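You operate a simulated robot arm through the tools that you are given. There is no shell and no other tool.

You are at the controls of a simulated two-armed robot. One attempt, no reset.

Task
Put the orange bag in box 26, close it and save line 26 on the key pad.
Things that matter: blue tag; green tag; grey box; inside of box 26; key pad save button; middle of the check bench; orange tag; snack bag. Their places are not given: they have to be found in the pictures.

It is judged by the outcome, as a careful person would: the job done as asked, and still so three seconds after it is handed in. It fails if anything else is knocked over, pushed out of place, dropped, spilled or broken.

Robot
Two 7-joint arms with fingered hands on one trunk that stands fixed in place. Base frame: the origin is at the foot of the trunk, x ahead of it, y to its left, z up. Readings come in cm, degrees, newtons and seconds.
The left shoulder is at [4.3, 15.2, 117.3], the right one opposite. With the tool pointing down near the work surface each hand reaches from about 40 to 80 cm from the base axis, measured 20 degrees to its own side. Payload 3.8 kg a hand.
Tool frame (each hand has its own): the origin (TCP) lies between the finger pads and is the grasp point; the fingertips stand 3 cm ahead of it; z points along the fingers, y is the line along which they close. The gripper opens to 10.4 cm; its body begins 3.5 cm behind the TCP. The gripper is a hand of 5 fingers: y runs from the thumb to the fingers, the wrist lies at [-1.5, -10.4, -17.8] in the tool frame, and closing takes about 1.5 s.
Orientation is that of the tool frame in the base frame, as a unit quaternion [w, x, y, z]. With the fingers straight down and the wrist toward the robot, the tool's x, y and z point along [0, 1, 0], [1, 0, 0] and [0, 0, -1] of the base frame.

Tools
- The arms move only by the tool step_arm. It takes "left_deltas", "right_deltas" or both (then of equal length, played together; a hand with none holds still); each is a list of rows, each a list of 7 numbers: the shift along the tool's x, y, z in cm, then the turn, a rotation vector about the tool's x, y, z in degrees, then the closure, from 0 (fully open) to 1 (shut). In form: [[tx, ty, tz, wx, wy, wz, fingers], ...]. A call has 1 to 20 rows; each row shifts and turns the commanded pose from where the row before left it, along the tool's axes as they then stand. Rows are played at 5 a second. More than 5 cm and 8.6 degrees between two rows, or a gripper value outside its range, and nothing of the call is played. Where a pose cannot be reached the arm comes as near as it can. A force on the tool above 40 N (or 10 N above the force at the start of the call, whichever is more), or a blocked arm, ends the call early, and 0.2 s more pass. The fingers move at their own pace (about 7.2 cm/s each) and stop on an object; they squeeze with about 32 N. The grip force told is the motor's: it shows also when the fingers shut on nothing. Time passes only in rows, and 0.2 s behind the last, so rows that do not move let the fingers close. It gives the time, the measured TCP pose, the force on the tool (base axes), the opening and the grip force at its end, in the units of the frame above (readings bear some noise), with the torque about the TCP (base axes, N m) and any sound that the robot's microphone picked up.
- Cameras (640 x 400 px; columns grow to the right, rows downward): "scene" is now at [13.28, 5.13, 134.82]; the picture's right is [0.54, -0.84, -0.06], its down [-0.34, -0.15, -0.93] and it looks along [0.77, 0.52, -0.37] (base axes); focal length 242 px, centre (320, 200). "left" rides on the left gripper at [-8, -7.8, -14.1] in its tool frame; the picture's right is [-0.78, -0.30, 0.56], its down [0.53, -0.78, 0.33] and it looks along [0.33, 0.56, 0.76] (tool axes); focal length 247 px, centre (320, 200). "right" rides on the right gripper at [8, -7.8, -14.1] in its tool frame; the picture's right is [-0.78, 0.30, -0.56], its down [-0.54, -0.78, 0.33] and it looks along [-0.33, 0.56, 0.76] (tool axes); focal length 247 px, centre (320, 200).
- snapshot(camera): a new picture of that camera. It takes no simulated time.
- slide_trunk(by): moves the trunk up (or, below 0, down) by that many cm; the arms and the scene camera ride with it, the base frame stays. It gives what a move gives, with no picture.
- preshape(shape, hand): the hand has 5 fingers and takes this shape, open, in about a second: jaw (thumb against the fingers, like two jaws); tri (thumb and two fingers); tip (a fingertip pinch); poke (one finger out to press); point (the index stretched); flat (the hand flat); cup (the hand cupped); fist (a fist). The gripper value then closes the fingers along that shape, each until it touches; the sizes above hold for jaw. It gives what a move gives, with no picture.
- aim_head(pan, tilt): turns the head with the scene camera to pan (to the left, within 80 degrees either way) and tilt (down, from -29 to 69), counted from straight ahead of the robot (the tilt from the chest, where the trunk bows). It gives what a move gives.
- probe_pixels(camera, pixels): for up to 12 pixels [column, row] of the newest picture of that camera ("zoom" is the newest enlarged one), the place [x, y, z] in the base frame of the surface seen there, good to about 0.3 cm. It takes no simulated time.
- inspect(camera, box): a new picture of the part [left, top, right, bottom] of that camera's present view, enlarged. It takes no simulated time.
- finish_job(): hands the job in; it is judged then, once.

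Unless the task says otherwise, let go and move clear before handing in.

The tools are called after ">>>" by a JSON object that holds its "api" and its "payload". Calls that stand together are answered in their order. step_arm: Moves the arms, as the interface text tells. Its arguments: {"type":"object","properties":{"left_deltas":{"type":"array","items":{"type":"array","items":{"type":"number"}}},"right_deltas":{"type":"array","items":{"type":"array","items":{"type":"number"}}}},"required":[]} The other tools are called the same way: slide_trunk (by) moves the trunk up or down; preshape (shape, hand) gives the hand a shape; aim_head (pan, tilt) turns the head that bears the scene camera; snapshot (camera) takes a picture; probe_pixels (camera, pixels) gives the place of the surface under pixels of a picture; inspect (camera, box) takes an enlarged picture of a part of a camera's view; finish_job () hands the job in.

At the start:

```text
time_s: 0.0
left_tcp_pos: [39.27, 44.97, 113.38]
left_ee_rot: [0.0, 0.707, 0.707, 0.0]
left_wrist_force: [-0.2, 0.6, 0.2]
left_moment: [-0.01, 0.02, -0.01]
left_opening: 10.37
left_finger_force: 0.0
left_shape: jaw
right_tcp_pos: [52.75, 4.62, 122.25]
right_ee_rot: [-0.001, 0.708, 0.707, 0.0]
right_wrist_force: [0.1, -0.9, 0.5]
right_moment: [-0.01, 0.0, 0.02]
right_opening: 10.37
right_finger_force: 0.1
right_shape: jaw
trunk travel left (down, up): [-25.0, 20.6]
head pan, tilt (commanded): [32.7, 16.0]
```

scene: 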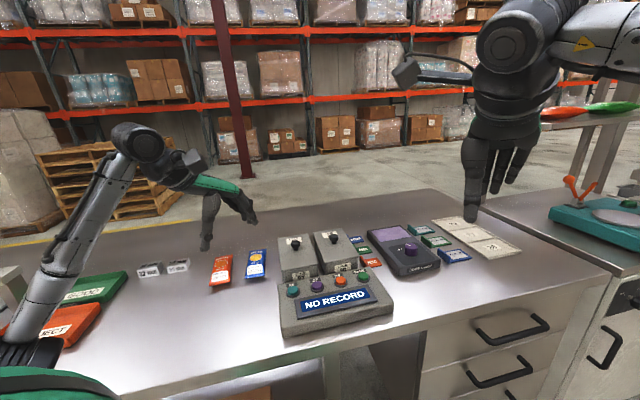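
right: 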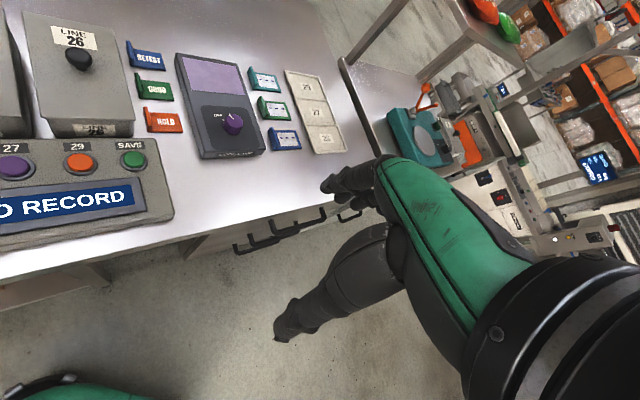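
left: 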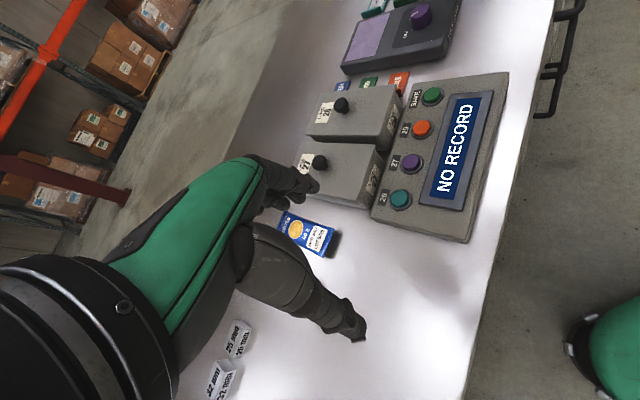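

The scene shows a key pad with "NO RECORD" around (335,300), two grey boxes behind it (300,257) and (340,250), an orange bag at (222,270) and a blue bag at (256,265). I'll look closer at these parts.

>>> {"api": "inspect", "payload": {"camera": "scene", "box": [190, 210, 400, 350]}}

>>> {"api": "inspect", "payload": {"camera": "left", "box": [260, 60, 520, 260]}}

>>> {"api": "inspect", "payload": {"camera": "right", "box": [0, 0, 360, 240]}}

```text
2.86 times, centred on (295, 280) of scene
```

zoom: 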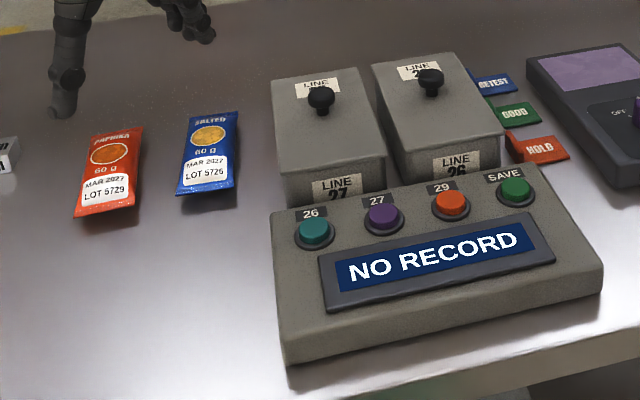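

```text
2.00 times, centred on (390, 160) of left
```

zoom: 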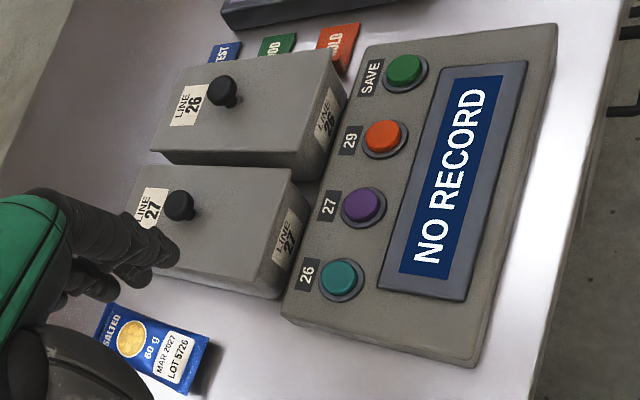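

```text
1.67 times, centred on (180, 120) of right
```

zoom: 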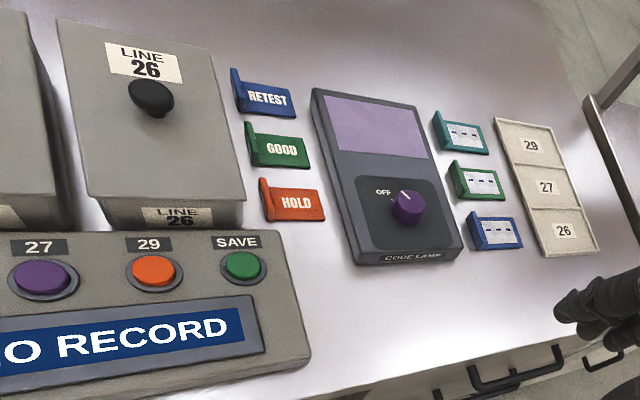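

Box 26 is the one at scene (340,250), with a knob on its top; box 27 is left of it. I'll probe the main points on the bags, boxes and key pad.

>>> {"api": "aim_head", "payload": {"pan": 32, "tilt": 35}}

>>> {"api": "snapshot", "payload": {"camera": "scene"}}

```text
time_s: 0.8
left_tcp_pos: [39.36, 44.94, 113.48]
left_ee_rot: [0.0, 0.707, 0.707, -0.001]
left_wrist_force: [-0.3, 0.2, -0.5]
left_moment: [0.02, 0.05, -0.01]
left_opening: 10.35
left_finger_force: 0.1
left_shape: jaw
right_tcp_pos: [52.87, 4.61, 122.05]
right_ee_rot: [-0.001, 0.707, 0.707, -0.001]
right_wrist_force: [0.3, -0.9, -0.7]
right_moment: [-0.02, 0.01, 0.01]
right_opening: 10.35
right_finger_force: 0.1
right_shape: jaw
trunk travel left (down, up): [-25.0, 20.6]
head pan, tilt (commanded): [32.0, 35.0]
```

```text
taken
```

scene: 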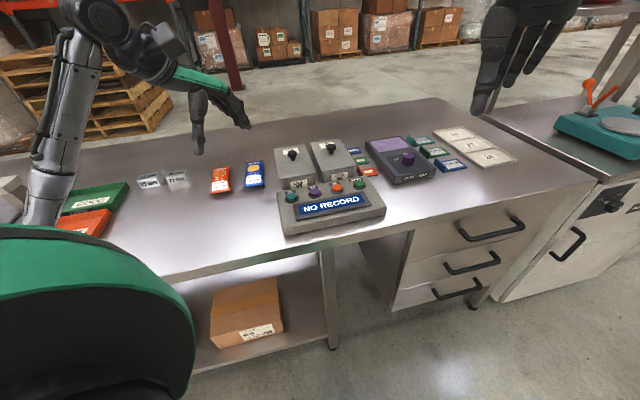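

>>> {"api": "inspect", "payload": {"camera": "scene", "box": [200, 130, 400, 255]}}

>>> {"api": "probe_pixels", "payload": {"camera": "scene", "pixels": [[212, 170], [229, 167], [211, 193], [230, 191], [221, 180], [245, 164], [254, 175], [324, 147], [360, 184], [292, 197], [240, 200], [200, 200]]}}

```text
3.20 times, centred on (300, 192) of scene
```

zoom: 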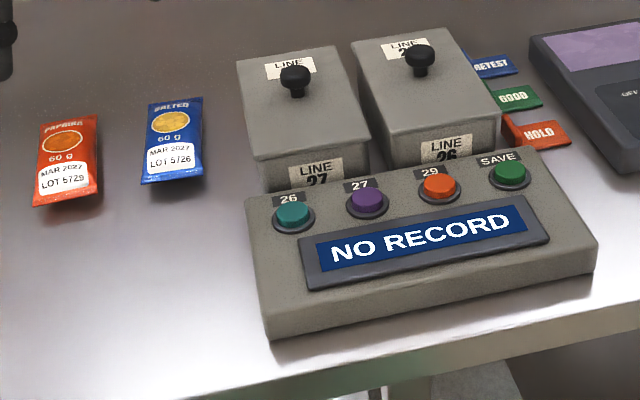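

```text
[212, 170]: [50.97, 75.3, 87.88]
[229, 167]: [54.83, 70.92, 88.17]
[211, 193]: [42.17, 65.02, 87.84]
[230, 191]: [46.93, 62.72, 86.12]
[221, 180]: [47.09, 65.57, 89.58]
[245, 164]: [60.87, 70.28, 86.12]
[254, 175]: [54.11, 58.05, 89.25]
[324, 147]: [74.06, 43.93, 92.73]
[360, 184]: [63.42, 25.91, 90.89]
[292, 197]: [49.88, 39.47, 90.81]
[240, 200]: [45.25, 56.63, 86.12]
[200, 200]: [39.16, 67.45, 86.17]
```

The table top sits at z≈86.1. I'll probe the enlarged picture for the bag, the lid edges, the knob and the buttons.

>>> {"api": "probe_pixels", "payload": {"camera": "zoom", "pixels": [[45, 122], [94, 116], [35, 203], [95, 193], [67, 150], [67, 185], [67, 130], [200, 110], [145, 180], [172, 140], [55, 205], [105, 200]]}}

>>> {"api": "probe_pixels", "payload": {"camera": "zoom", "pixels": [[352, 45], [444, 30], [499, 115], [391, 134], [420, 52], [420, 70], [445, 90], [390, 90], [450, 140], [497, 140], [293, 213], [509, 174]]}}

>>> {"api": "probe_pixels", "payload": {"camera": "zoom", "pixels": [[240, 64], [335, 48], [368, 147], [257, 158], [294, 75], [250, 202], [545, 150], [596, 240], [270, 320], [366, 199], [438, 186], [420, 240]]}}

```text
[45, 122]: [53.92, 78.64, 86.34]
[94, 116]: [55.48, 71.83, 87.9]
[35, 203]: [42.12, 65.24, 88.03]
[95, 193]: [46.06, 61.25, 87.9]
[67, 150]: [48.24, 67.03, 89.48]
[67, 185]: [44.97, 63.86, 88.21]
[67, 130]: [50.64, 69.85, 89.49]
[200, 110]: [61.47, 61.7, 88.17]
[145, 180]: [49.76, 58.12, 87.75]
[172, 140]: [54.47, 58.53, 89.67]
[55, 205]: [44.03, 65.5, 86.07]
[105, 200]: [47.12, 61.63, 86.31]
```

```text
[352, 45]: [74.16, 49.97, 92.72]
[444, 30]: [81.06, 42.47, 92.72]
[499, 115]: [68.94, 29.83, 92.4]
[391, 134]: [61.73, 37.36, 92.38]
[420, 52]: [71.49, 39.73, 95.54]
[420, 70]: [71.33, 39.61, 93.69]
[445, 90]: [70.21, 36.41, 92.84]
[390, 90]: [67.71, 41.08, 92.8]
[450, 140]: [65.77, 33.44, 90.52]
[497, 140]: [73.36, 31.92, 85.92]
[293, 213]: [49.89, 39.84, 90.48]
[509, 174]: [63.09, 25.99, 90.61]
```

```text
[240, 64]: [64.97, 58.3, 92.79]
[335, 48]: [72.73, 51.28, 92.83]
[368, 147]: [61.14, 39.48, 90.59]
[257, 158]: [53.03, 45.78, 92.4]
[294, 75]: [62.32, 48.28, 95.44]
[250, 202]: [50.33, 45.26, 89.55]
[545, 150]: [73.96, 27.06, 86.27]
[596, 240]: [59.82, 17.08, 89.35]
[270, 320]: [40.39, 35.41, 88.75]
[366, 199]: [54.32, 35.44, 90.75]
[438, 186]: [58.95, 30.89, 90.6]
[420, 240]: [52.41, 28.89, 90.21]
```

Box 26's lid spans about (74,50), (81,42), (69,30) and (62,37) at z≈92.8, with the knob at (71.4,39.7,95.5). I'll look closely at the lid seam and check how much clear bench there is.

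>>> {"api": "inspect", "payload": {"camera": "left", "box": [290, 70, 410, 145]}}

>>> {"api": "inspect", "payload": {"camera": "right", "box": [0, 0, 180, 112]}}

>>> {"api": "inspect", "payload": {"camera": "scene", "box": [90, 130, 330, 280]}}

>>> {"api": "probe_pixels", "payload": {"camera": "zoom", "pixels": [[240, 380], [500, 315], [400, 250], [160, 130], [200, 200], [100, 200], [300, 200], [350, 60], [250, 300], [420, 60], [480, 60], [300, 60]]}}

```text
5.33 times, centred on (350, 108) of left
```

zoom: 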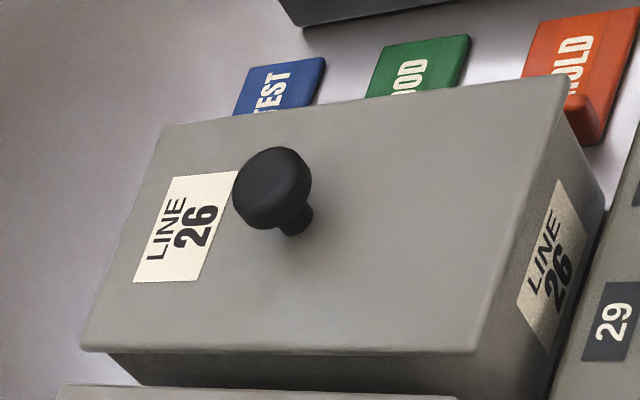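

```text
3.56 times, centred on (90, 56) of right
```

zoom: 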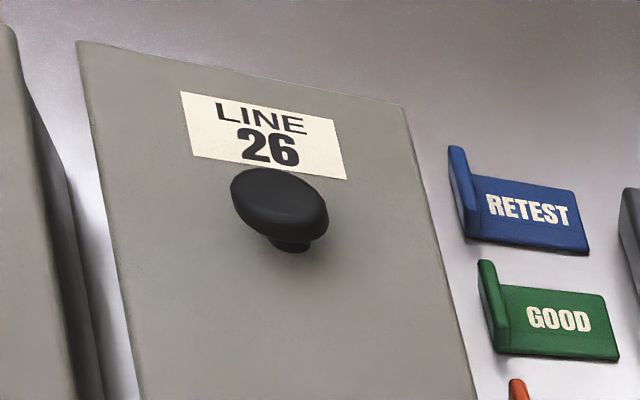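

```text
2.67 times, centred on (210, 205) of scene
```

zoom: 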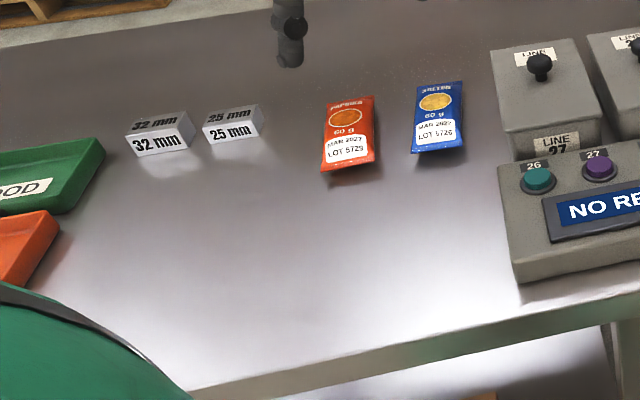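

```text
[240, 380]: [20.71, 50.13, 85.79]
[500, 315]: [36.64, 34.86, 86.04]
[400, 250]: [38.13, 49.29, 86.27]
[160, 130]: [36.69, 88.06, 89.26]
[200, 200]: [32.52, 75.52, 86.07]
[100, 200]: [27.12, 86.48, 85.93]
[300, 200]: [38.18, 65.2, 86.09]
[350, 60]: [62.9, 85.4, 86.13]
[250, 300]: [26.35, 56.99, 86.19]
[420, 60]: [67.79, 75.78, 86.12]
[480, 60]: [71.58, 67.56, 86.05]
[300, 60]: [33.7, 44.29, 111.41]
```

Box 26 has a centred knob, and nothing in the views shows a hinge, so the lid looks like a lift-off one. There is clear bench in front of the bags, around (38,55). I'll move the open left hand up and over toward the knob and look again from close by.

>>> {"api": "step_arm", "payload": {"left_deltas": [[-0.5, 2.67, 0.74, 0, 0, 0, 0], [-0.5, 2.67, 0.74, 0, 0, 0, 0], [-0.5, 2.67, 0.74, 0, 0, 0, 0], [-0.5, 2.67, 0.74, 0, 0, 0, 0], [-0.5, 2.67, 0.74, 0, 0, 0, 0], [-0.5, 2.67, 0.74, 0, 0, 0, 0], [-0.5, 2.67, 0.74, 0, 0, 0, 0], [-0.5, 2.67, 0.74, 0, 0, 0, 0], [-0.5, 2.67, 0.74, 0, 0, 0, 0], [-0.5, 2.67, 0.74, 0, 0, 0, 0]]}}

>>> {"api": "snapshot", "payload": {"camera": "left"}}

>>> {"api": "snapshot", "payload": {"camera": "scene"}}

>>> {"api": "snapshot", "payload": {"camera": "right"}}

```text
time_s: 3.0
left_tcp_pos: [66.21, 39.86, 105.78]
left_ee_rot: [-0.001, 0.707, 0.707, 0.0]
left_wrist_force: [-0.8, 0.3, 0.0]
left_moment: [0.01, 0.01, 0.01]
left_opening: 10.36
left_finger_force: 0.0
left_shape: jaw
right_tcp_pos: [52.99, 4.47, 122.0]
right_ee_rot: [-0.001, 0.707, 0.707, 0.0]
right_wrist_force: [0.6, -0.4, -0.2]
right_moment: [0.03, 0.01, 0.03]
right_opening: 10.39
right_finger_force: 0.0
right_shape: jaw
trunk travel left (down, up): [-25.0, 20.6]
head pan, tilt (commanded): [32.0, 35.0]
```

```text
taken
```

left: 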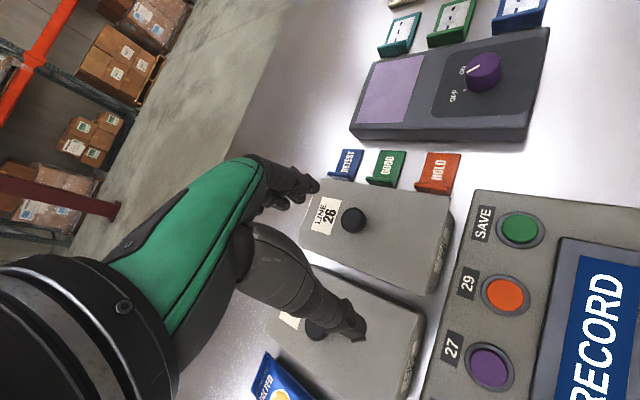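

```text
taken
```

scene: 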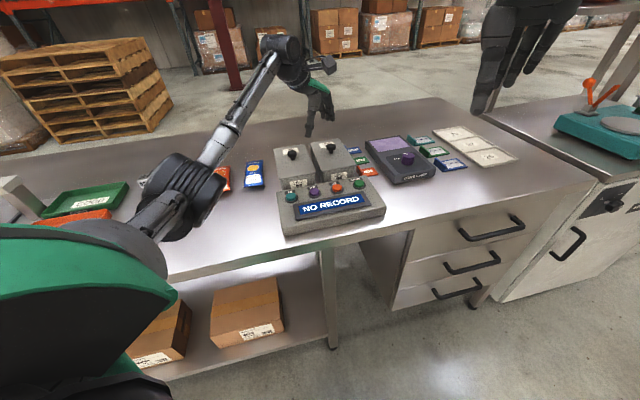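

```text
taken
```

right: 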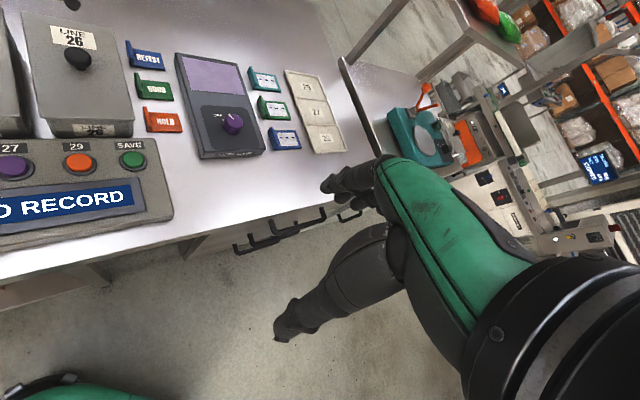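

The arm reached (66.2,39.9,105.8), and the left picture shows knob 26 at (353,219). I'll probe it, inspect the lid side for a seam or hinge, and check the finger tips.

>>> {"api": "probe_pixels", "payload": {"camera": "left", "pixels": [[353, 219], [345, 222], [362, 216], [353, 210], [353, 230], [312, 187], [360, 333], [300, 205], [436, 185], [450, 215], [428, 285], [302, 235]]}}

>>> {"api": "inspect", "payload": {"camera": "left", "box": [240, 150, 480, 300]}}

>>> {"api": "inspect", "payload": {"camera": "scene", "box": [260, 60, 420, 220]}}

```text
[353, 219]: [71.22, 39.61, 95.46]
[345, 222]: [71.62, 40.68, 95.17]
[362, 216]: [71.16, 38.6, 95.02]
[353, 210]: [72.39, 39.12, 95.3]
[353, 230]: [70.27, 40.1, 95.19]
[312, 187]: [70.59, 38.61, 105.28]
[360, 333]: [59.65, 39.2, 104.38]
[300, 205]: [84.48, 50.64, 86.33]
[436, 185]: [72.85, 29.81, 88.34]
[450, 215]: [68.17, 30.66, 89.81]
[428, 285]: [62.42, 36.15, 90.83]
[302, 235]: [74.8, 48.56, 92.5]
```

```text
2.67 times, centred on (360, 225) of left
```

zoom: 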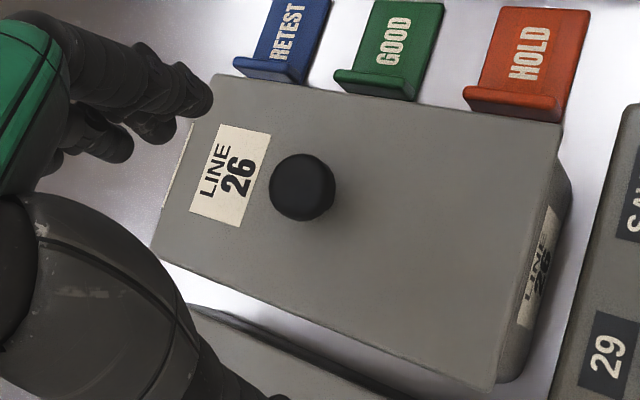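

```text
2.50 times, centred on (340, 140) of scene
```

zoom: 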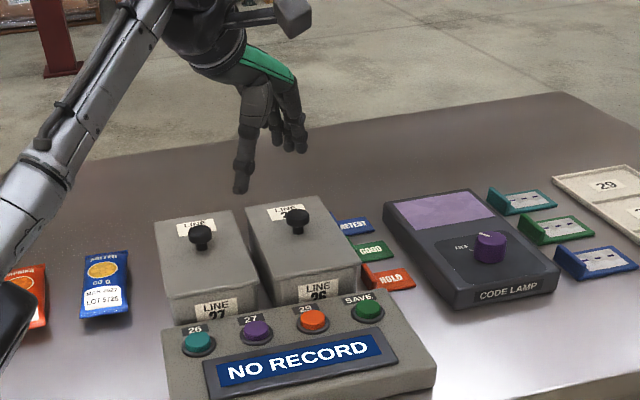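

The lid top looks like a separate plate. There is a thin white strip just past its far edge, near zoom (178,165), so I'll check what that is before I touch anything.

>>> {"api": "inspect", "payload": {"camera": "left", "box": [290, 180, 350, 240]}}

>>> {"api": "probe_pixels", "payload": {"camera": "zoom", "pixels": [[180, 320], [185, 260], [150, 340], [230, 280], [140, 370], [300, 300], [100, 360]]}}

```text
6.67 times, centred on (320, 210) of left
```

zoom: 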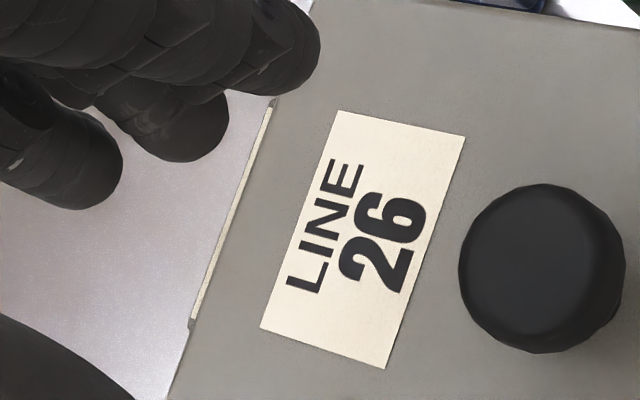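

```text
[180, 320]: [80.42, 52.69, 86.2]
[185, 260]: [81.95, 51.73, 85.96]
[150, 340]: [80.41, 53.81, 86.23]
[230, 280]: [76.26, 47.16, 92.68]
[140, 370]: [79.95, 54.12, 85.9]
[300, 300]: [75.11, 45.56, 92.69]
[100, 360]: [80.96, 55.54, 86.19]
```

The strip is a thin pale edge at the lid's far end, possibly a label or a hinge, so I'll test the lift gently. The knob centre is (71.3,39.6) with its top at z=95.5. I'll move above it and come down to about z=100.

>>> {"api": "step_arm", "payload": {"left_deltas": [[-0.05, 1.7, 0.5, 0, 0, 0, 0], [-0.05, 1.7, 1.0, 0, 0, 0, 0], [-0.05, 1.7, 1.5, 0, 0, 0, 0], [0, 0, 1.4, 0, 0, 0, 0], [0, 0, 1.4, 0, 0, 0, 0]]}}

>>> {"api": "snapshot", "payload": {"camera": "left"}}

>>> {"api": "inspect", "payload": {"camera": "scene", "box": [260, 80, 420, 180]}}

>>> {"api": "inspect", "payload": {"camera": "right", "box": [0, 0, 180, 112]}}

```text
time_s: 4.2
left_tcp_pos: [71.18, 39.83, 100.28]
left_ee_rot: [0.0, 0.707, 0.707, 0.0]
left_wrist_force: [0.1, -0.9, -0.4]
left_moment: [0.0, -0.02, -0.02]
left_opening: 10.36
left_finger_force: 0.0
left_shape: jaw
right_tcp_pos: [52.9, 4.55, 121.93]
right_ee_rot: [-0.001, 0.707, 0.707, -0.001]
right_wrist_force: [0.1, 0.7, 0.2]
right_moment: [-0.02, 0.02, 0.0]
right_opening: 10.37
right_finger_force: 0.1
right_shape: jaw
trunk travel left (down, up): [-25.0, 20.6]
head pan, tilt (commanded): [32.0, 35.0]
```

```text
taken
```

left: 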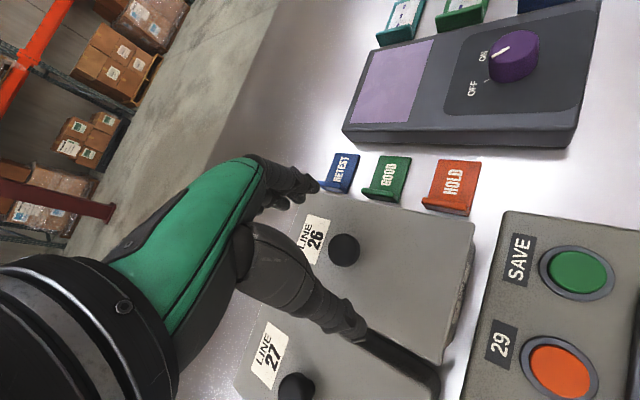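

```text
4.00 times, centred on (340, 130) of scene
```

zoom: 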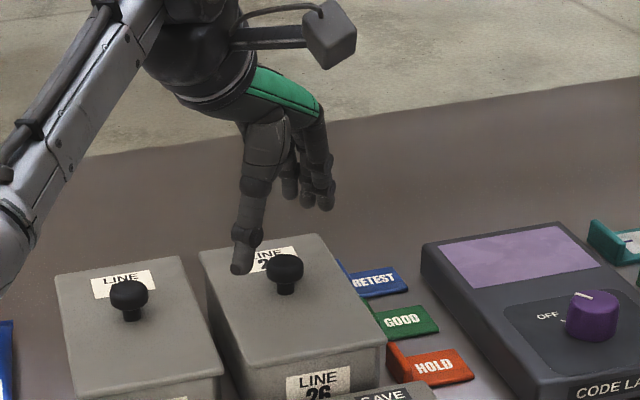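

```text
3.56 times, centred on (90, 56) of right
```

zoom: 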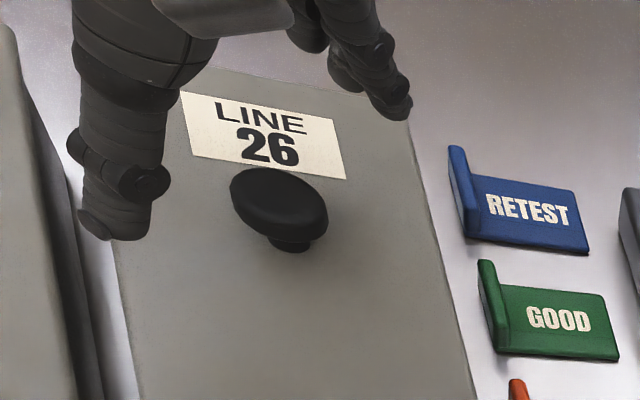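

The right picture shows the thumb at zoom (115,230) and the index finger tip at (395,105) on either side of the knob, still above it. I'll probe the tips to get their heights.

>>> {"api": "probe_pixels", "payload": {"camera": "zoom", "pixels": [[115, 235], [100, 215], [135, 180], [395, 105], [390, 85], [375, 60], [310, 40], [280, 190], [280, 205], [345, 75]]}}

>>> {"api": "probe_pixels", "payload": {"camera": "left", "pixels": [[343, 250], [335, 250], [352, 250], [343, 240], [343, 262], [355, 325], [310, 185], [275, 203], [300, 183]]}}

```text
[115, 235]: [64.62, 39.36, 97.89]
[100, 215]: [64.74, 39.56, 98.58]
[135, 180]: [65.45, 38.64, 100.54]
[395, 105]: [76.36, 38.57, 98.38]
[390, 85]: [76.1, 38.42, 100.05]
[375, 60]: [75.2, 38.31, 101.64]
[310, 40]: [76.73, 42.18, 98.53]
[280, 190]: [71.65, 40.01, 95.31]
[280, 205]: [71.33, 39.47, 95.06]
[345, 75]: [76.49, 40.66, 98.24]
```

```text
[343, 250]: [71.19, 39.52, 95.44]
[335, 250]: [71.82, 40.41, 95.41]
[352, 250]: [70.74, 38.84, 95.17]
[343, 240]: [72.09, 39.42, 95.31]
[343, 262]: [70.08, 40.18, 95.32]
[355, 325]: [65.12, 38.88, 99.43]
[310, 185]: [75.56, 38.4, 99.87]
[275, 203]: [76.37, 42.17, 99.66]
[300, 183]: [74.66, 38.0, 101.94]
```

The thumb tip is about 2.6 cm below the TCP and the knob is centred between the fingers. I'll go down to z≈96.4, which leaves the tips about 0.6 cm above the lid, and close.

>>> {"api": "step_arm", "payload": {"left_deltas": [[-0.1, 0.0, 1.3, 0, 0, 0, 0], [-0.1, 0.0, 1.3, 0, 0, 0, 0], [0, 0, 1.2, 0, 0, 0, 0], [0, 0, 0, 0, 0, 0, 0]]}}

>>> {"api": "inspect", "payload": {"camera": "right", "box": [0, 0, 180, 112]}}

>>> {"api": "inspect", "payload": {"camera": "left", "box": [230, 150, 470, 300]}}

```text
time_s: 5.2
left_tcp_pos: [71.17, 39.49, 96.52]
left_ee_rot: [0.0, 0.707, 0.707, 0.0]
left_wrist_force: [-0.4, -1.0, -0.7]
left_moment: [0.0, -0.02, 0.02]
left_opening: 10.37
left_finger_force: 0.0
left_shape: jaw
right_tcp_pos: [52.88, 4.61, 122.11]
right_ee_rot: [-0.001, 0.707, 0.707, -0.001]
right_wrist_force: [0.1, 0.2, -0.2]
right_moment: [-0.01, 0.0, 0.03]
right_opening: 10.36
right_finger_force: 0.0
right_shape: jaw
trunk travel left (down, up): [-25.0, 20.6]
head pan, tilt (commanded): [32.0, 35.0]
```

```text
3.56 times, centred on (90, 56) of right
```

zoom: 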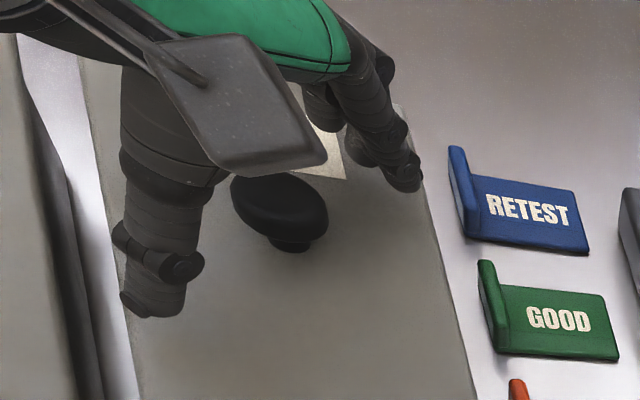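

```text
2.67 times, centred on (350, 225) of left
```

zoom: 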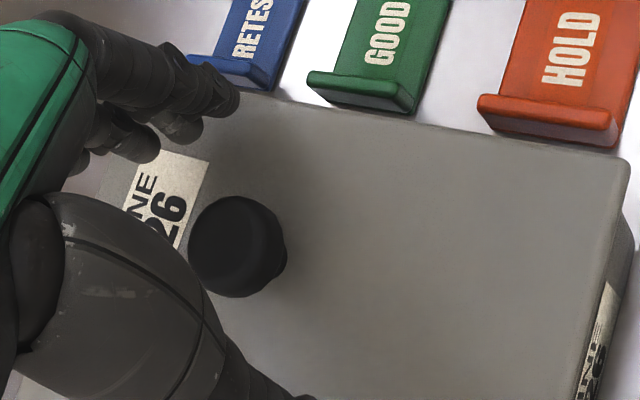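

The hand straddles the knob at z=96.5 with no contact force. Now I'll close the fingers on it.

>>> {"api": "step_arm", "payload": {"left_deltas": [[0, 0, 0, 0, 0, 0, 0.3], [0, 0, 0, 0, 0, 0, 0.5], [0, 0, 0, 0, 0, 0, 0.7], [0, 0, 0, 0, 0, 0, 0.85], [0, 0, 0, 0, 0, 0, 1], [0, 0, 0, 0, 0, 0, 1], [0, 0, 0, 0, 0, 0, 1], [0, 0, 0, 0, 0, 0, 1], [0, 0, 0, 0, 0, 0, 1]]}}

>>> {"api": "inspect", "payload": {"camera": "right", "box": [0, 0, 180, 112]}}

>>> {"api": "inspect", "payload": {"camera": "left", "box": [230, 150, 470, 300]}}

```text
time_s: 7.2
left_tcp_pos: [71.04, 39.5, 96.44]
left_ee_rot: [0.0, 0.707, 0.707, 0.0]
left_wrist_force: [-0.5, -0.6, -0.4]
left_moment: [0.02, -0.09, 0.04]
left_opening: 2.01
left_finger_force: 32.5
left_shape: jaw
right_tcp_pos: [52.75, 4.46, 122.15]
right_ee_rot: [0.0, 0.707, 0.707, -0.001]
right_wrist_force: [-0.4, -0.3, 0.5]
right_moment: [-0.03, -0.01, -0.03]
right_opening: 10.35
right_finger_force: 0.0
right_shape: jaw
trunk travel left (down, up): [-25.0, 20.6]
head pan, tilt (commanded): [32.0, 35.0]
heard: snap
```

```text
3.56 times, centred on (90, 56) of right
```

zoom: 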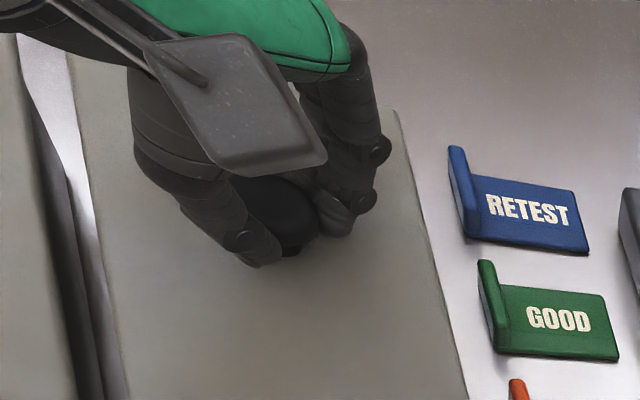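

```text
2.67 times, centred on (350, 225) of left
```

zoom: 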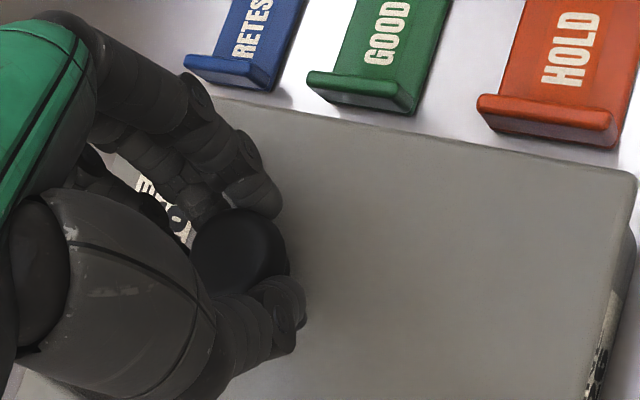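

The fingers hold the knob (opening 2.0, grip 32 N), and I heard a "snap", maybe the lid letting go of its catch. I'll raise it gently by 1 cm and look.

>>> {"api": "step_arm", "payload": {"left_deltas": [[0, 0, -0.25, 0, 0, 0, 1], [0, 0, -0.25, 0, 0, 0, 1], [0, 0, -0.25, 0, 0, 0, 1], [0, 0, -0.25, 0, 0, 0, 1], [0, 0, 0, 0, 0, 0, 1]]}}

>>> {"api": "snapshot", "payload": {"camera": "right"}}

>>> {"api": "inspect", "payload": {"camera": "right", "box": [0, 0, 200, 150]}}

>>> {"api": "inspect", "payload": {"camera": "scene", "box": [260, 80, 420, 220]}}

```text
time_s: 8.4
left_tcp_pos: [71.17, 39.59, 97.48]
left_ee_rot: [0.0, 0.707, 0.707, 0.0]
left_wrist_force: [0.5, 0.7, -0.9]
left_moment: [0.0, -0.02, -0.01]
left_opening: 2.0
left_finger_force: 31.9
left_shape: jaw
right_tcp_pos: [52.76, 4.65, 121.98]
right_ee_rot: [0.0, 0.707, 0.707, 0.0]
right_wrist_force: [-0.1, 0.6, 0.0]
right_moment: [0.0, 0.0, -0.02]
right_opening: 10.36
right_finger_force: 0.0
right_shape: jaw
trunk travel left (down, up): [-25.0, 20.6]
head pan, tilt (commanded): [32.0, 35.0]
```

```text
taken
```

right: 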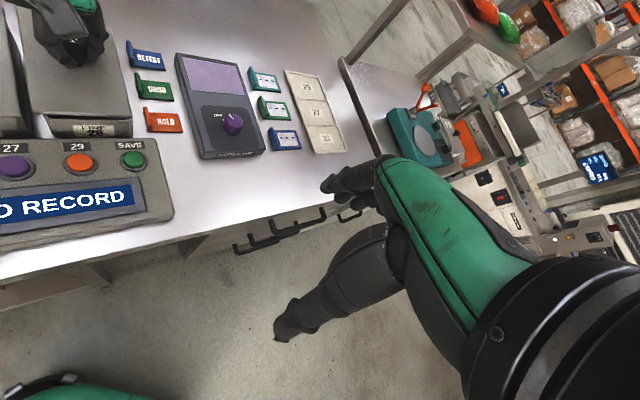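

```text
2.67 times, centred on (100, 75) of right
```

zoom: 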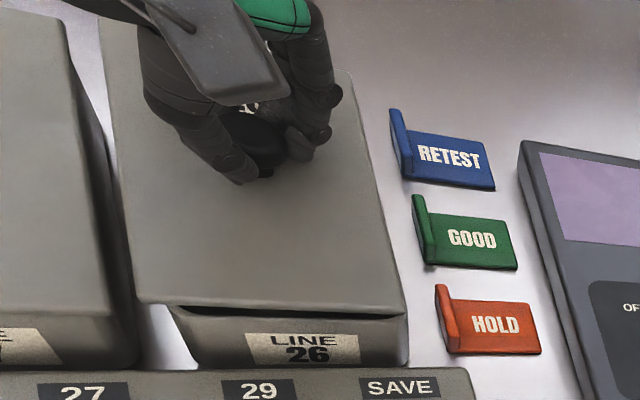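

```text
2.86 times, centred on (340, 150) of scene
```

zoom: 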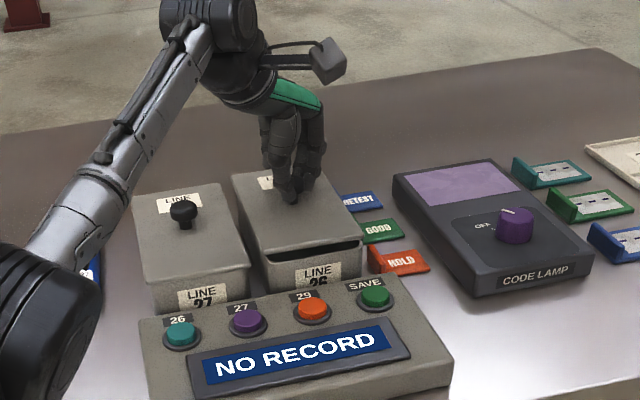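

The lid has opened a gap at its front edge (zoom (280,310)) with hardly any force. I'll check whether it rose level or tilted about the back.

>>> {"api": "probe_pixels", "payload": {"camera": "scene", "pixels": [[355, 163], [332, 169], [321, 142], [345, 140], [350, 158], [338, 163]]}}

>>> {"api": "inspect", "payload": {"camera": "left", "box": [230, 150, 530, 400]}}

```text
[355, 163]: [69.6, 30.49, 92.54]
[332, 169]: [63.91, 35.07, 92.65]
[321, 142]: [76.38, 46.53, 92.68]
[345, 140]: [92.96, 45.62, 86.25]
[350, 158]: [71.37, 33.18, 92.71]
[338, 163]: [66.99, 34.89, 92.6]
```

```text
1.60 times, centred on (380, 275) of left
```

zoom: 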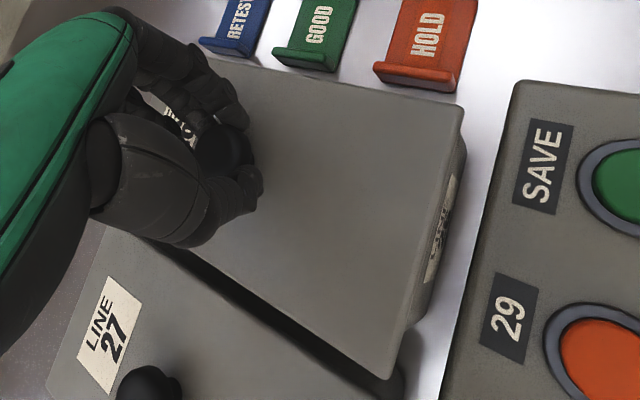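

Those probe values came from the older scene picture, so I'll take a new one and probe again.

>>> {"api": "snapshot", "payload": {"camera": "scene"}}

>>> {"api": "snapshot", "payload": {"camera": "left"}}

>>> {"api": "probe_pixels", "payload": {"camera": "left", "pixels": [[515, 218], [475, 385], [425, 300], [425, 215], [395, 205], [370, 310], [345, 187], [340, 320], [445, 250], [500, 250]]}}

>>> {"api": "probe_pixels", "payload": {"camera": "scene", "pixels": [[356, 159], [332, 166], [323, 146], [345, 152], [348, 156], [325, 152]]}}

```text
taken
```

scene: 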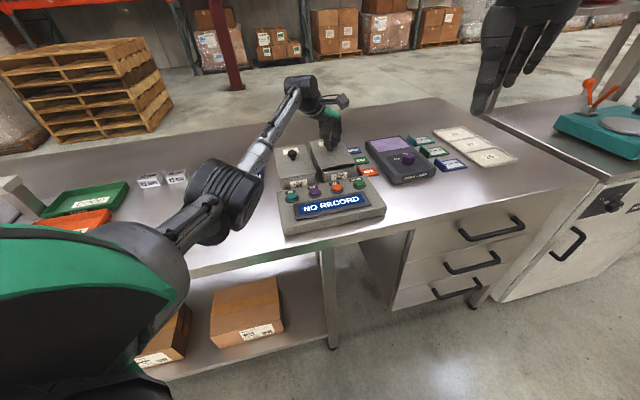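

```text
taken
```

left: 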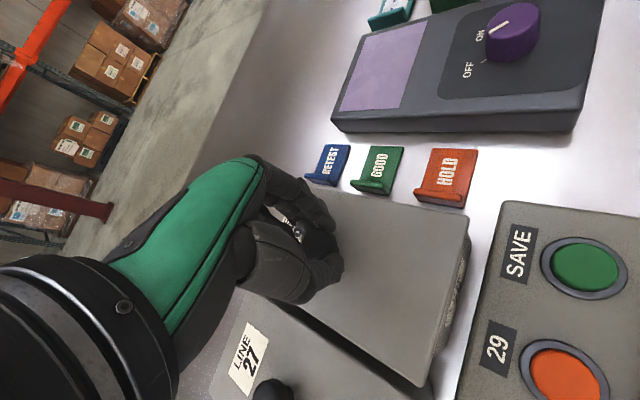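

```text
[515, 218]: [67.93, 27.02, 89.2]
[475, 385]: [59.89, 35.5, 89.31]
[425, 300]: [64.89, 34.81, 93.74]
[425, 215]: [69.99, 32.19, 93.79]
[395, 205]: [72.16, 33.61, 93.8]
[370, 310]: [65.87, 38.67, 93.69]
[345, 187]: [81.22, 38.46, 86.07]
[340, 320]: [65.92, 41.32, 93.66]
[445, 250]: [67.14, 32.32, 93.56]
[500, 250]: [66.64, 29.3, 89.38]
```

```text
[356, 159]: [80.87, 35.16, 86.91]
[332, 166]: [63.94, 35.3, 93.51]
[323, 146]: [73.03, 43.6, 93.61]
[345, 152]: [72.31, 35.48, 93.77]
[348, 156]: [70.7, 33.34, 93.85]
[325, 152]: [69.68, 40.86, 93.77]
```

The lid rose level by 1 cm (z≈93.7 at several points), so it lifts straight off. I'll raise it well clear and carry it at constant yaw to the free bench near (40.6,46.7), above the spot where I'll set it down.

>>> {"api": "step_arm", "payload": {"left_deltas": [[0, 0, -0.8, 0, 0, 0, 1], [0, 0, -0.9, 0, 0, 0, 1], [0, 0, -1.0, 0, 0, 0, 1], [0, 0, -1.2, 0, 0, 0, 1], [0, 0, -1.3, 0, 0, 0, 1], [0, 0, -1.3, 0, 0, 0, 1], [0, 0, 0, 0, 0, 0, 1]]}}

>>> {"api": "snapshot", "payload": {"camera": "scene"}}

>>> {"api": "snapshot", "payload": {"camera": "left"}}

>>> {"api": "inspect", "payload": {"camera": "right", "box": [0, 0, 200, 150]}}

```text
time_s: 10.0
left_tcp_pos: [71.17, 39.57, 103.95]
left_ee_rot: [-0.001, 0.707, 0.707, -0.001]
left_wrist_force: [0.7, 0.1, 0.4]
left_moment: [-0.05, 0.02, -0.02]
left_opening: 2.0
left_finger_force: 32.0
left_shape: jaw
right_tcp_pos: [52.91, 4.7, 122.03]
right_ee_rot: [-0.001, 0.707, 0.707, -0.001]
right_wrist_force: [-0.3, -0.4, 0.4]
right_moment: [0.04, -0.02, -0.02]
right_opening: 10.35
right_finger_force: 0.1
right_shape: jaw
trunk travel left (down, up): [-25.0, 20.6]
head pan, tilt (commanded): [32.0, 35.0]
```

```text
taken
```

scene: 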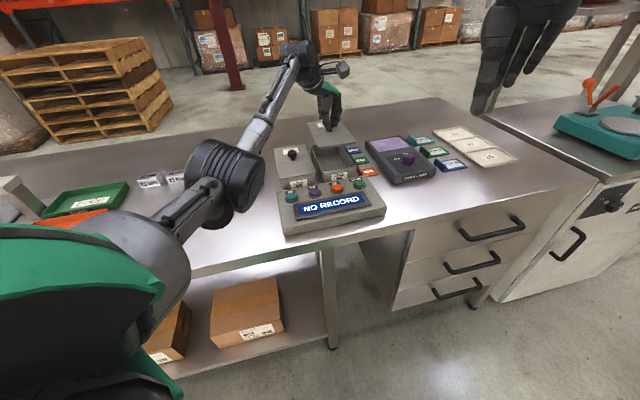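

```text
taken
```

left: 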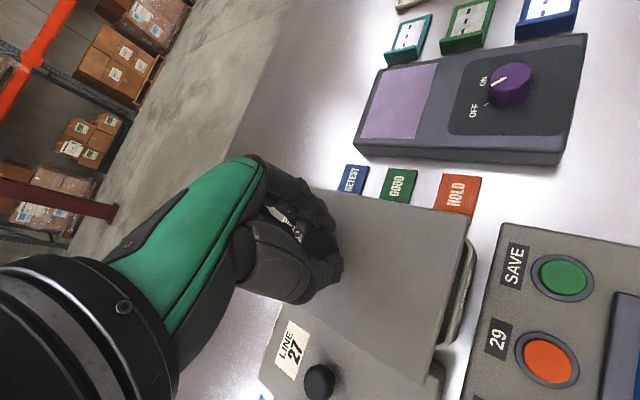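

```text
2.67 times, centred on (100, 75) of right
```

zoom: 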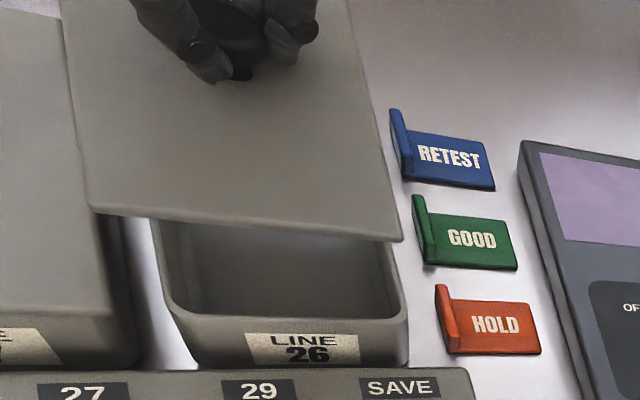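

The lid is off and level, and the box is open and empty inside. Now I'll carry the lid across to above (40.6,46.7).

>>> {"api": "step_arm", "payload": {"left_deltas": [[0.3, -1.3, 0, 0, 0, 0, 1], [0.59, -2.5, 0, 0, 0, 0, 1], [0.59, -2.6, 0, 0, 0, 0, 1], [0.59, -2.6, 0, 0, 0, 0, 1], [0.59, -2.6, 0, 0, 0, 0, 1], [0.59, -2.6, 0, 0, 0, 0, 1], [0.59, -2.6, 0, 0, 0, 0, 1], [0.59, -2.6, 0, 0, 0, 0, 1], [0.59, -2.6, 0, 0, 0, 0, 1], [0.59, -2.6, 0, 0, 0, 0, 1], [0.59, -2.6, 0, 0, 0, 0, 1], [0.59, -2.1, 0, 0, 0, 0, 1], [0.3, -1.3, 0, 0, 0, 0, 1], [0, 0, 0, 0, 0, 0, 1]]}}

>>> {"api": "snapshot", "payload": {"camera": "scene"}}

>>> {"api": "snapshot", "payload": {"camera": "left"}}

```text
time_s: 13.0
left_tcp_pos: [40.38, 46.58, 104.0]
left_ee_rot: [0.0, 0.707, 0.707, 0.0]
left_wrist_force: [-0.5, 0.1, -0.4]
left_moment: [-0.03, 0.03, 0.03]
left_opening: 2.03
left_finger_force: 32.2
left_shape: jaw
right_tcp_pos: [52.86, 4.52, 121.96]
right_ee_rot: [-0.001, 0.707, 0.707, -0.001]
right_wrist_force: [-0.2, 0.9, -0.2]
right_moment: [-0.01, 0.02, 0.0]
right_opening: 10.36
right_finger_force: 0.1
right_shape: jaw
trunk travel left (down, up): [-25.0, 20.6]
head pan, tilt (commanded): [32.0, 35.0]
```

```text
taken
```

scene: 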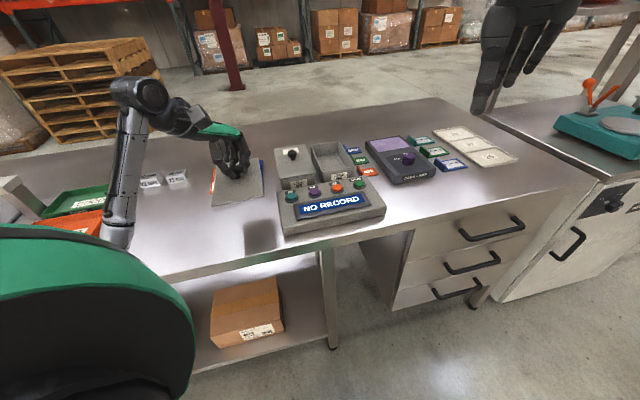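

```text
taken
```

left: 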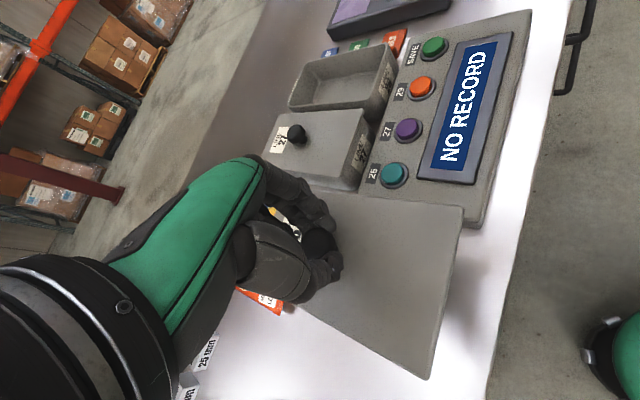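

The lid is over the free bench now and the left picture shows the open box 26 at (345,78). I'll probe its rim and floor, and the lid's corners, before lowering.

>>> {"api": "inspect", "payload": {"camera": "left", "box": [270, 20, 430, 130]}}

>>> {"api": "probe_pixels", "payload": {"camera": "left", "pixels": [[345, 80], [370, 80], [320, 85], [318, 62], [392, 46], [370, 102], [292, 105], [455, 210], [428, 375], [350, 197], [330, 325], [400, 280]]}}

```text
3.64 times, centred on (350, 75) of left
```

zoom: 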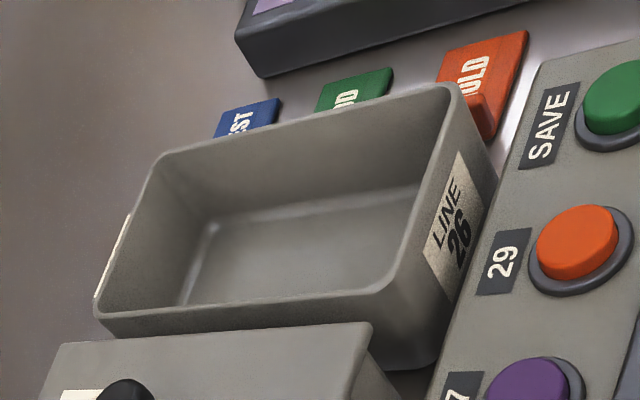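

```text
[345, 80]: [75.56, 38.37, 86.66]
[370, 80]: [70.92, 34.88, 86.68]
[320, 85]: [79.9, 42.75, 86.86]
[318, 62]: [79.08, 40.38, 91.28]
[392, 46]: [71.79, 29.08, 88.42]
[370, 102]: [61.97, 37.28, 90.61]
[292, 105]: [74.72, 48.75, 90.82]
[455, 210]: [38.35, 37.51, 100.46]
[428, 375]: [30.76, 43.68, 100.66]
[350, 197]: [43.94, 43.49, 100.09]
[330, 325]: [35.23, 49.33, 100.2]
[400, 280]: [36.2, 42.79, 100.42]
```

The lid clears the pad and the front edge of the bench by 2 to 3 cm. I'll lower it to just above the bench, then creep down until it touches.

>>> {"api": "step_arm", "payload": {"left_deltas": [[0, 0, 1.0, 0, 0, 0, 1], [0, 0, 1.7, 0, 0, 0, 1], [0, 0, 1.7, 0, 0, 0, 1], [0, 0, 1.7, 0, 0, 0, 1], [0, 0, 1.7, 0, 0, 0, 1], [0, 0, 1.7, 0, 0, 0, 1], [0, 0, 1.2, 0, 0, 0, 1], [0, 0, 0.6, 0, 0, 0, 1], [0, 0, 0.3, 0, 0, 0, 1], [0, 0, 0, 0, 0, 0, 1]]}}

>>> {"api": "snapshot", "payload": {"camera": "left"}}

>>> {"api": "inspect", "payload": {"camera": "scene", "box": [160, 120, 340, 270]}}

```text
time_s: 15.2
left_tcp_pos: [40.58, 46.57, 92.44]
left_ee_rot: [0.0, 0.708, 0.707, 0.0]
left_wrist_force: [0.0, 0.3, -0.9]
left_moment: [-0.03, 0.01, -0.02]
left_opening: 2.01
left_finger_force: 31.8
left_shape: jaw
right_tcp_pos: [52.79, 4.63, 122.15]
right_ee_rot: [0.0, 0.707, 0.707, -0.001]
right_wrist_force: [-0.4, 0.9, -0.3]
right_moment: [0.0, 0.01, 0.02]
right_opening: 10.35
right_finger_force: 0.1
right_shape: jaw
trunk travel left (down, up): [-25.0, 20.6]
head pan, tilt (commanded): [32.0, 35.0]
```

```text
taken
```

left: 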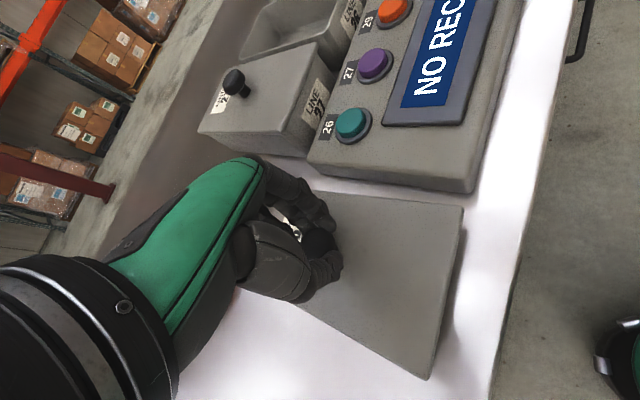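

```text
2.67 times, centred on (250, 195) of scene
```

zoom: 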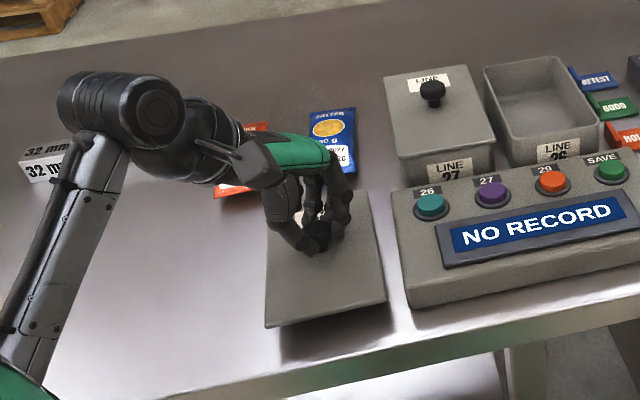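

The lid hangs just above the bench at TCP z=92.4. I'll creep down in 0.2 cm steps and watch the force.

>>> {"api": "step_arm", "payload": {"left_deltas": [[0, 0, 0.2, 0, 0, 0, 1], [0, 0, 0.2, 0, 0, 0, 1], [0, 0, 0.2, 0, 0, 0, 1], [0, 0, 0.2, 0, 0, 0, 1], [0, 0, 0, 0, 0, 0, 1]]}}

>>> {"api": "snapshot", "payload": {"camera": "left"}}

>>> {"api": "probe_pixels", "payload": {"camera": "left", "pixels": [[455, 210], [428, 373], [400, 280], [360, 205], [330, 322], [480, 220]]}}

```text
time_s: 16.4
left_tcp_pos: [40.47, 46.61, 91.62]
left_ee_rot: [0.0, 0.707, 0.707, 0.0]
left_wrist_force: [0.6, -0.5, -0.8]
left_moment: [-0.01, -0.03, 0.01]
left_opening: 2.0
left_finger_force: 32.3
left_shape: jaw
right_tcp_pos: [52.78, 4.58, 122.05]
right_ee_rot: [-0.001, 0.707, 0.707, -0.001]
right_wrist_force: [-0.2, -0.3, 0.2]
right_moment: [0.02, 0.01, 0.02]
right_opening: 10.38
right_finger_force: 0.0
right_shape: jaw
trunk travel left (down, up): [-25.0, 20.6]
head pan, tilt (commanded): [32.0, 35.0]
```

```text
taken
```

left: 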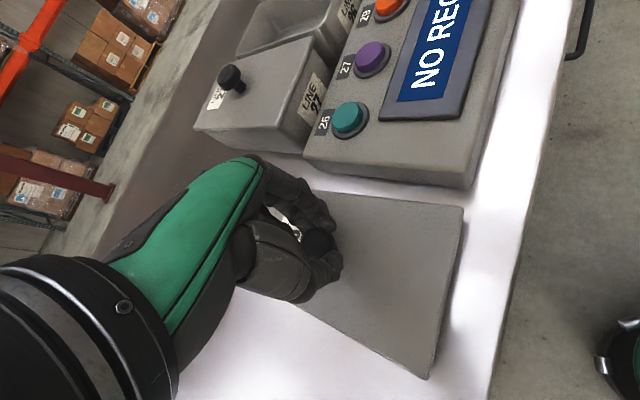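

```text
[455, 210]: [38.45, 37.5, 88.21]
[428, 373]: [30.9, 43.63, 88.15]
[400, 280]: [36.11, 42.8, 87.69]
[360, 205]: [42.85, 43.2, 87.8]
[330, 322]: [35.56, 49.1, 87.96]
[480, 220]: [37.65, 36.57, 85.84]
```

There's no contact yet and the lid top is at about z=87.9. I'll keep creeping down.

>>> {"api": "step_arm", "payload": {"left_deltas": [[0, 0, 0.15, 0, 0, 0, 1], [0, 0, 0.15, 0, 0, 0, 1], [0, 0, 0.15, 0, 0, 0, 1], [0, 0, 0, 0, 0, 0, 1]]}}

```text
time_s: 17.4
left_tcp_pos: [40.46, 46.67, 91.13]
left_ee_rot: [0.0, 0.707, 0.707, 0.001]
left_wrist_force: [0.3, -0.4, 1.8]
left_moment: [0.05, -0.16, -0.03]
left_opening: 2.03
left_finger_force: 31.9
left_shape: jaw
right_tcp_pos: [52.74, 4.58, 122.1]
right_ee_rot: [0.0, 0.707, 0.707, 0.0]
right_wrist_force: [-0.2, 0.7, 0.6]
right_moment: [-0.01, 0.01, -0.01]
right_opening: 10.35
right_finger_force: 0.0
right_shape: jaw
trunk travel left (down, up): [-25.0, 20.6]
head pan, tilt (commanded): [32.0, 35.0]
```

>>> {"api": "step_arm", "payload": {"left_deltas": [[0, 0, 0.1, 0, 0, 0, 1], [0, 0, 0.1, 0, 0, 0, 1], [0, 0, 0, 0, 0, 0, 1]]}}

>>> {"api": "snapshot", "payload": {"camera": "left"}}

>>> {"api": "probe_pixels", "payload": {"camera": "left", "pixels": [[455, 210], [428, 373], [400, 280], [360, 205], [330, 322], [480, 220]]}}

```text
time_s: 18.2
left_tcp_pos: [40.51, 46.58, 91.0]
left_ee_rot: [0.0, 0.707, 0.707, 0.002]
left_wrist_force: [-0.9, 0.4, 11.2]
left_moment: [0.1, -0.17, -0.03]
left_opening: 2.03
left_finger_force: 32.0
left_shape: jaw
right_tcp_pos: [52.74, 4.46, 122.19]
right_ee_rot: [0.001, 0.707, 0.707, 0.0]
right_wrist_force: [0.8, 0.2, -0.7]
right_moment: [-0.01, 0.02, -0.01]
right_opening: 10.36
right_finger_force: 0.0
right_shape: jaw
trunk travel left (down, up): [-25.0, 20.6]
head pan, tilt (commanded): [32.0, 35.0]
```

```text
taken
```

left: 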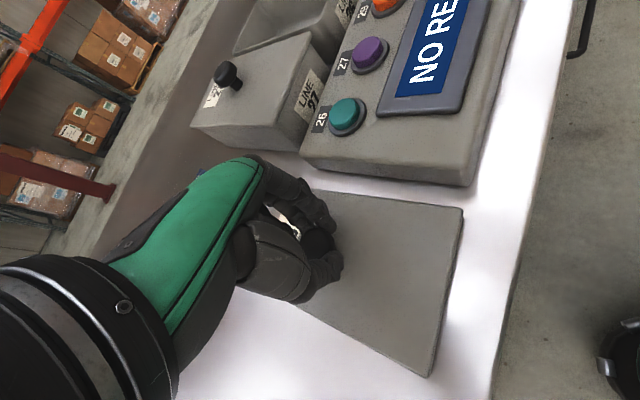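

```text
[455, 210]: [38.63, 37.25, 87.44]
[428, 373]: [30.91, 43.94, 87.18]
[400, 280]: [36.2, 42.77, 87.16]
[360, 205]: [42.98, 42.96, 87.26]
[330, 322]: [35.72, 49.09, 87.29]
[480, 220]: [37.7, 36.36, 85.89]
```

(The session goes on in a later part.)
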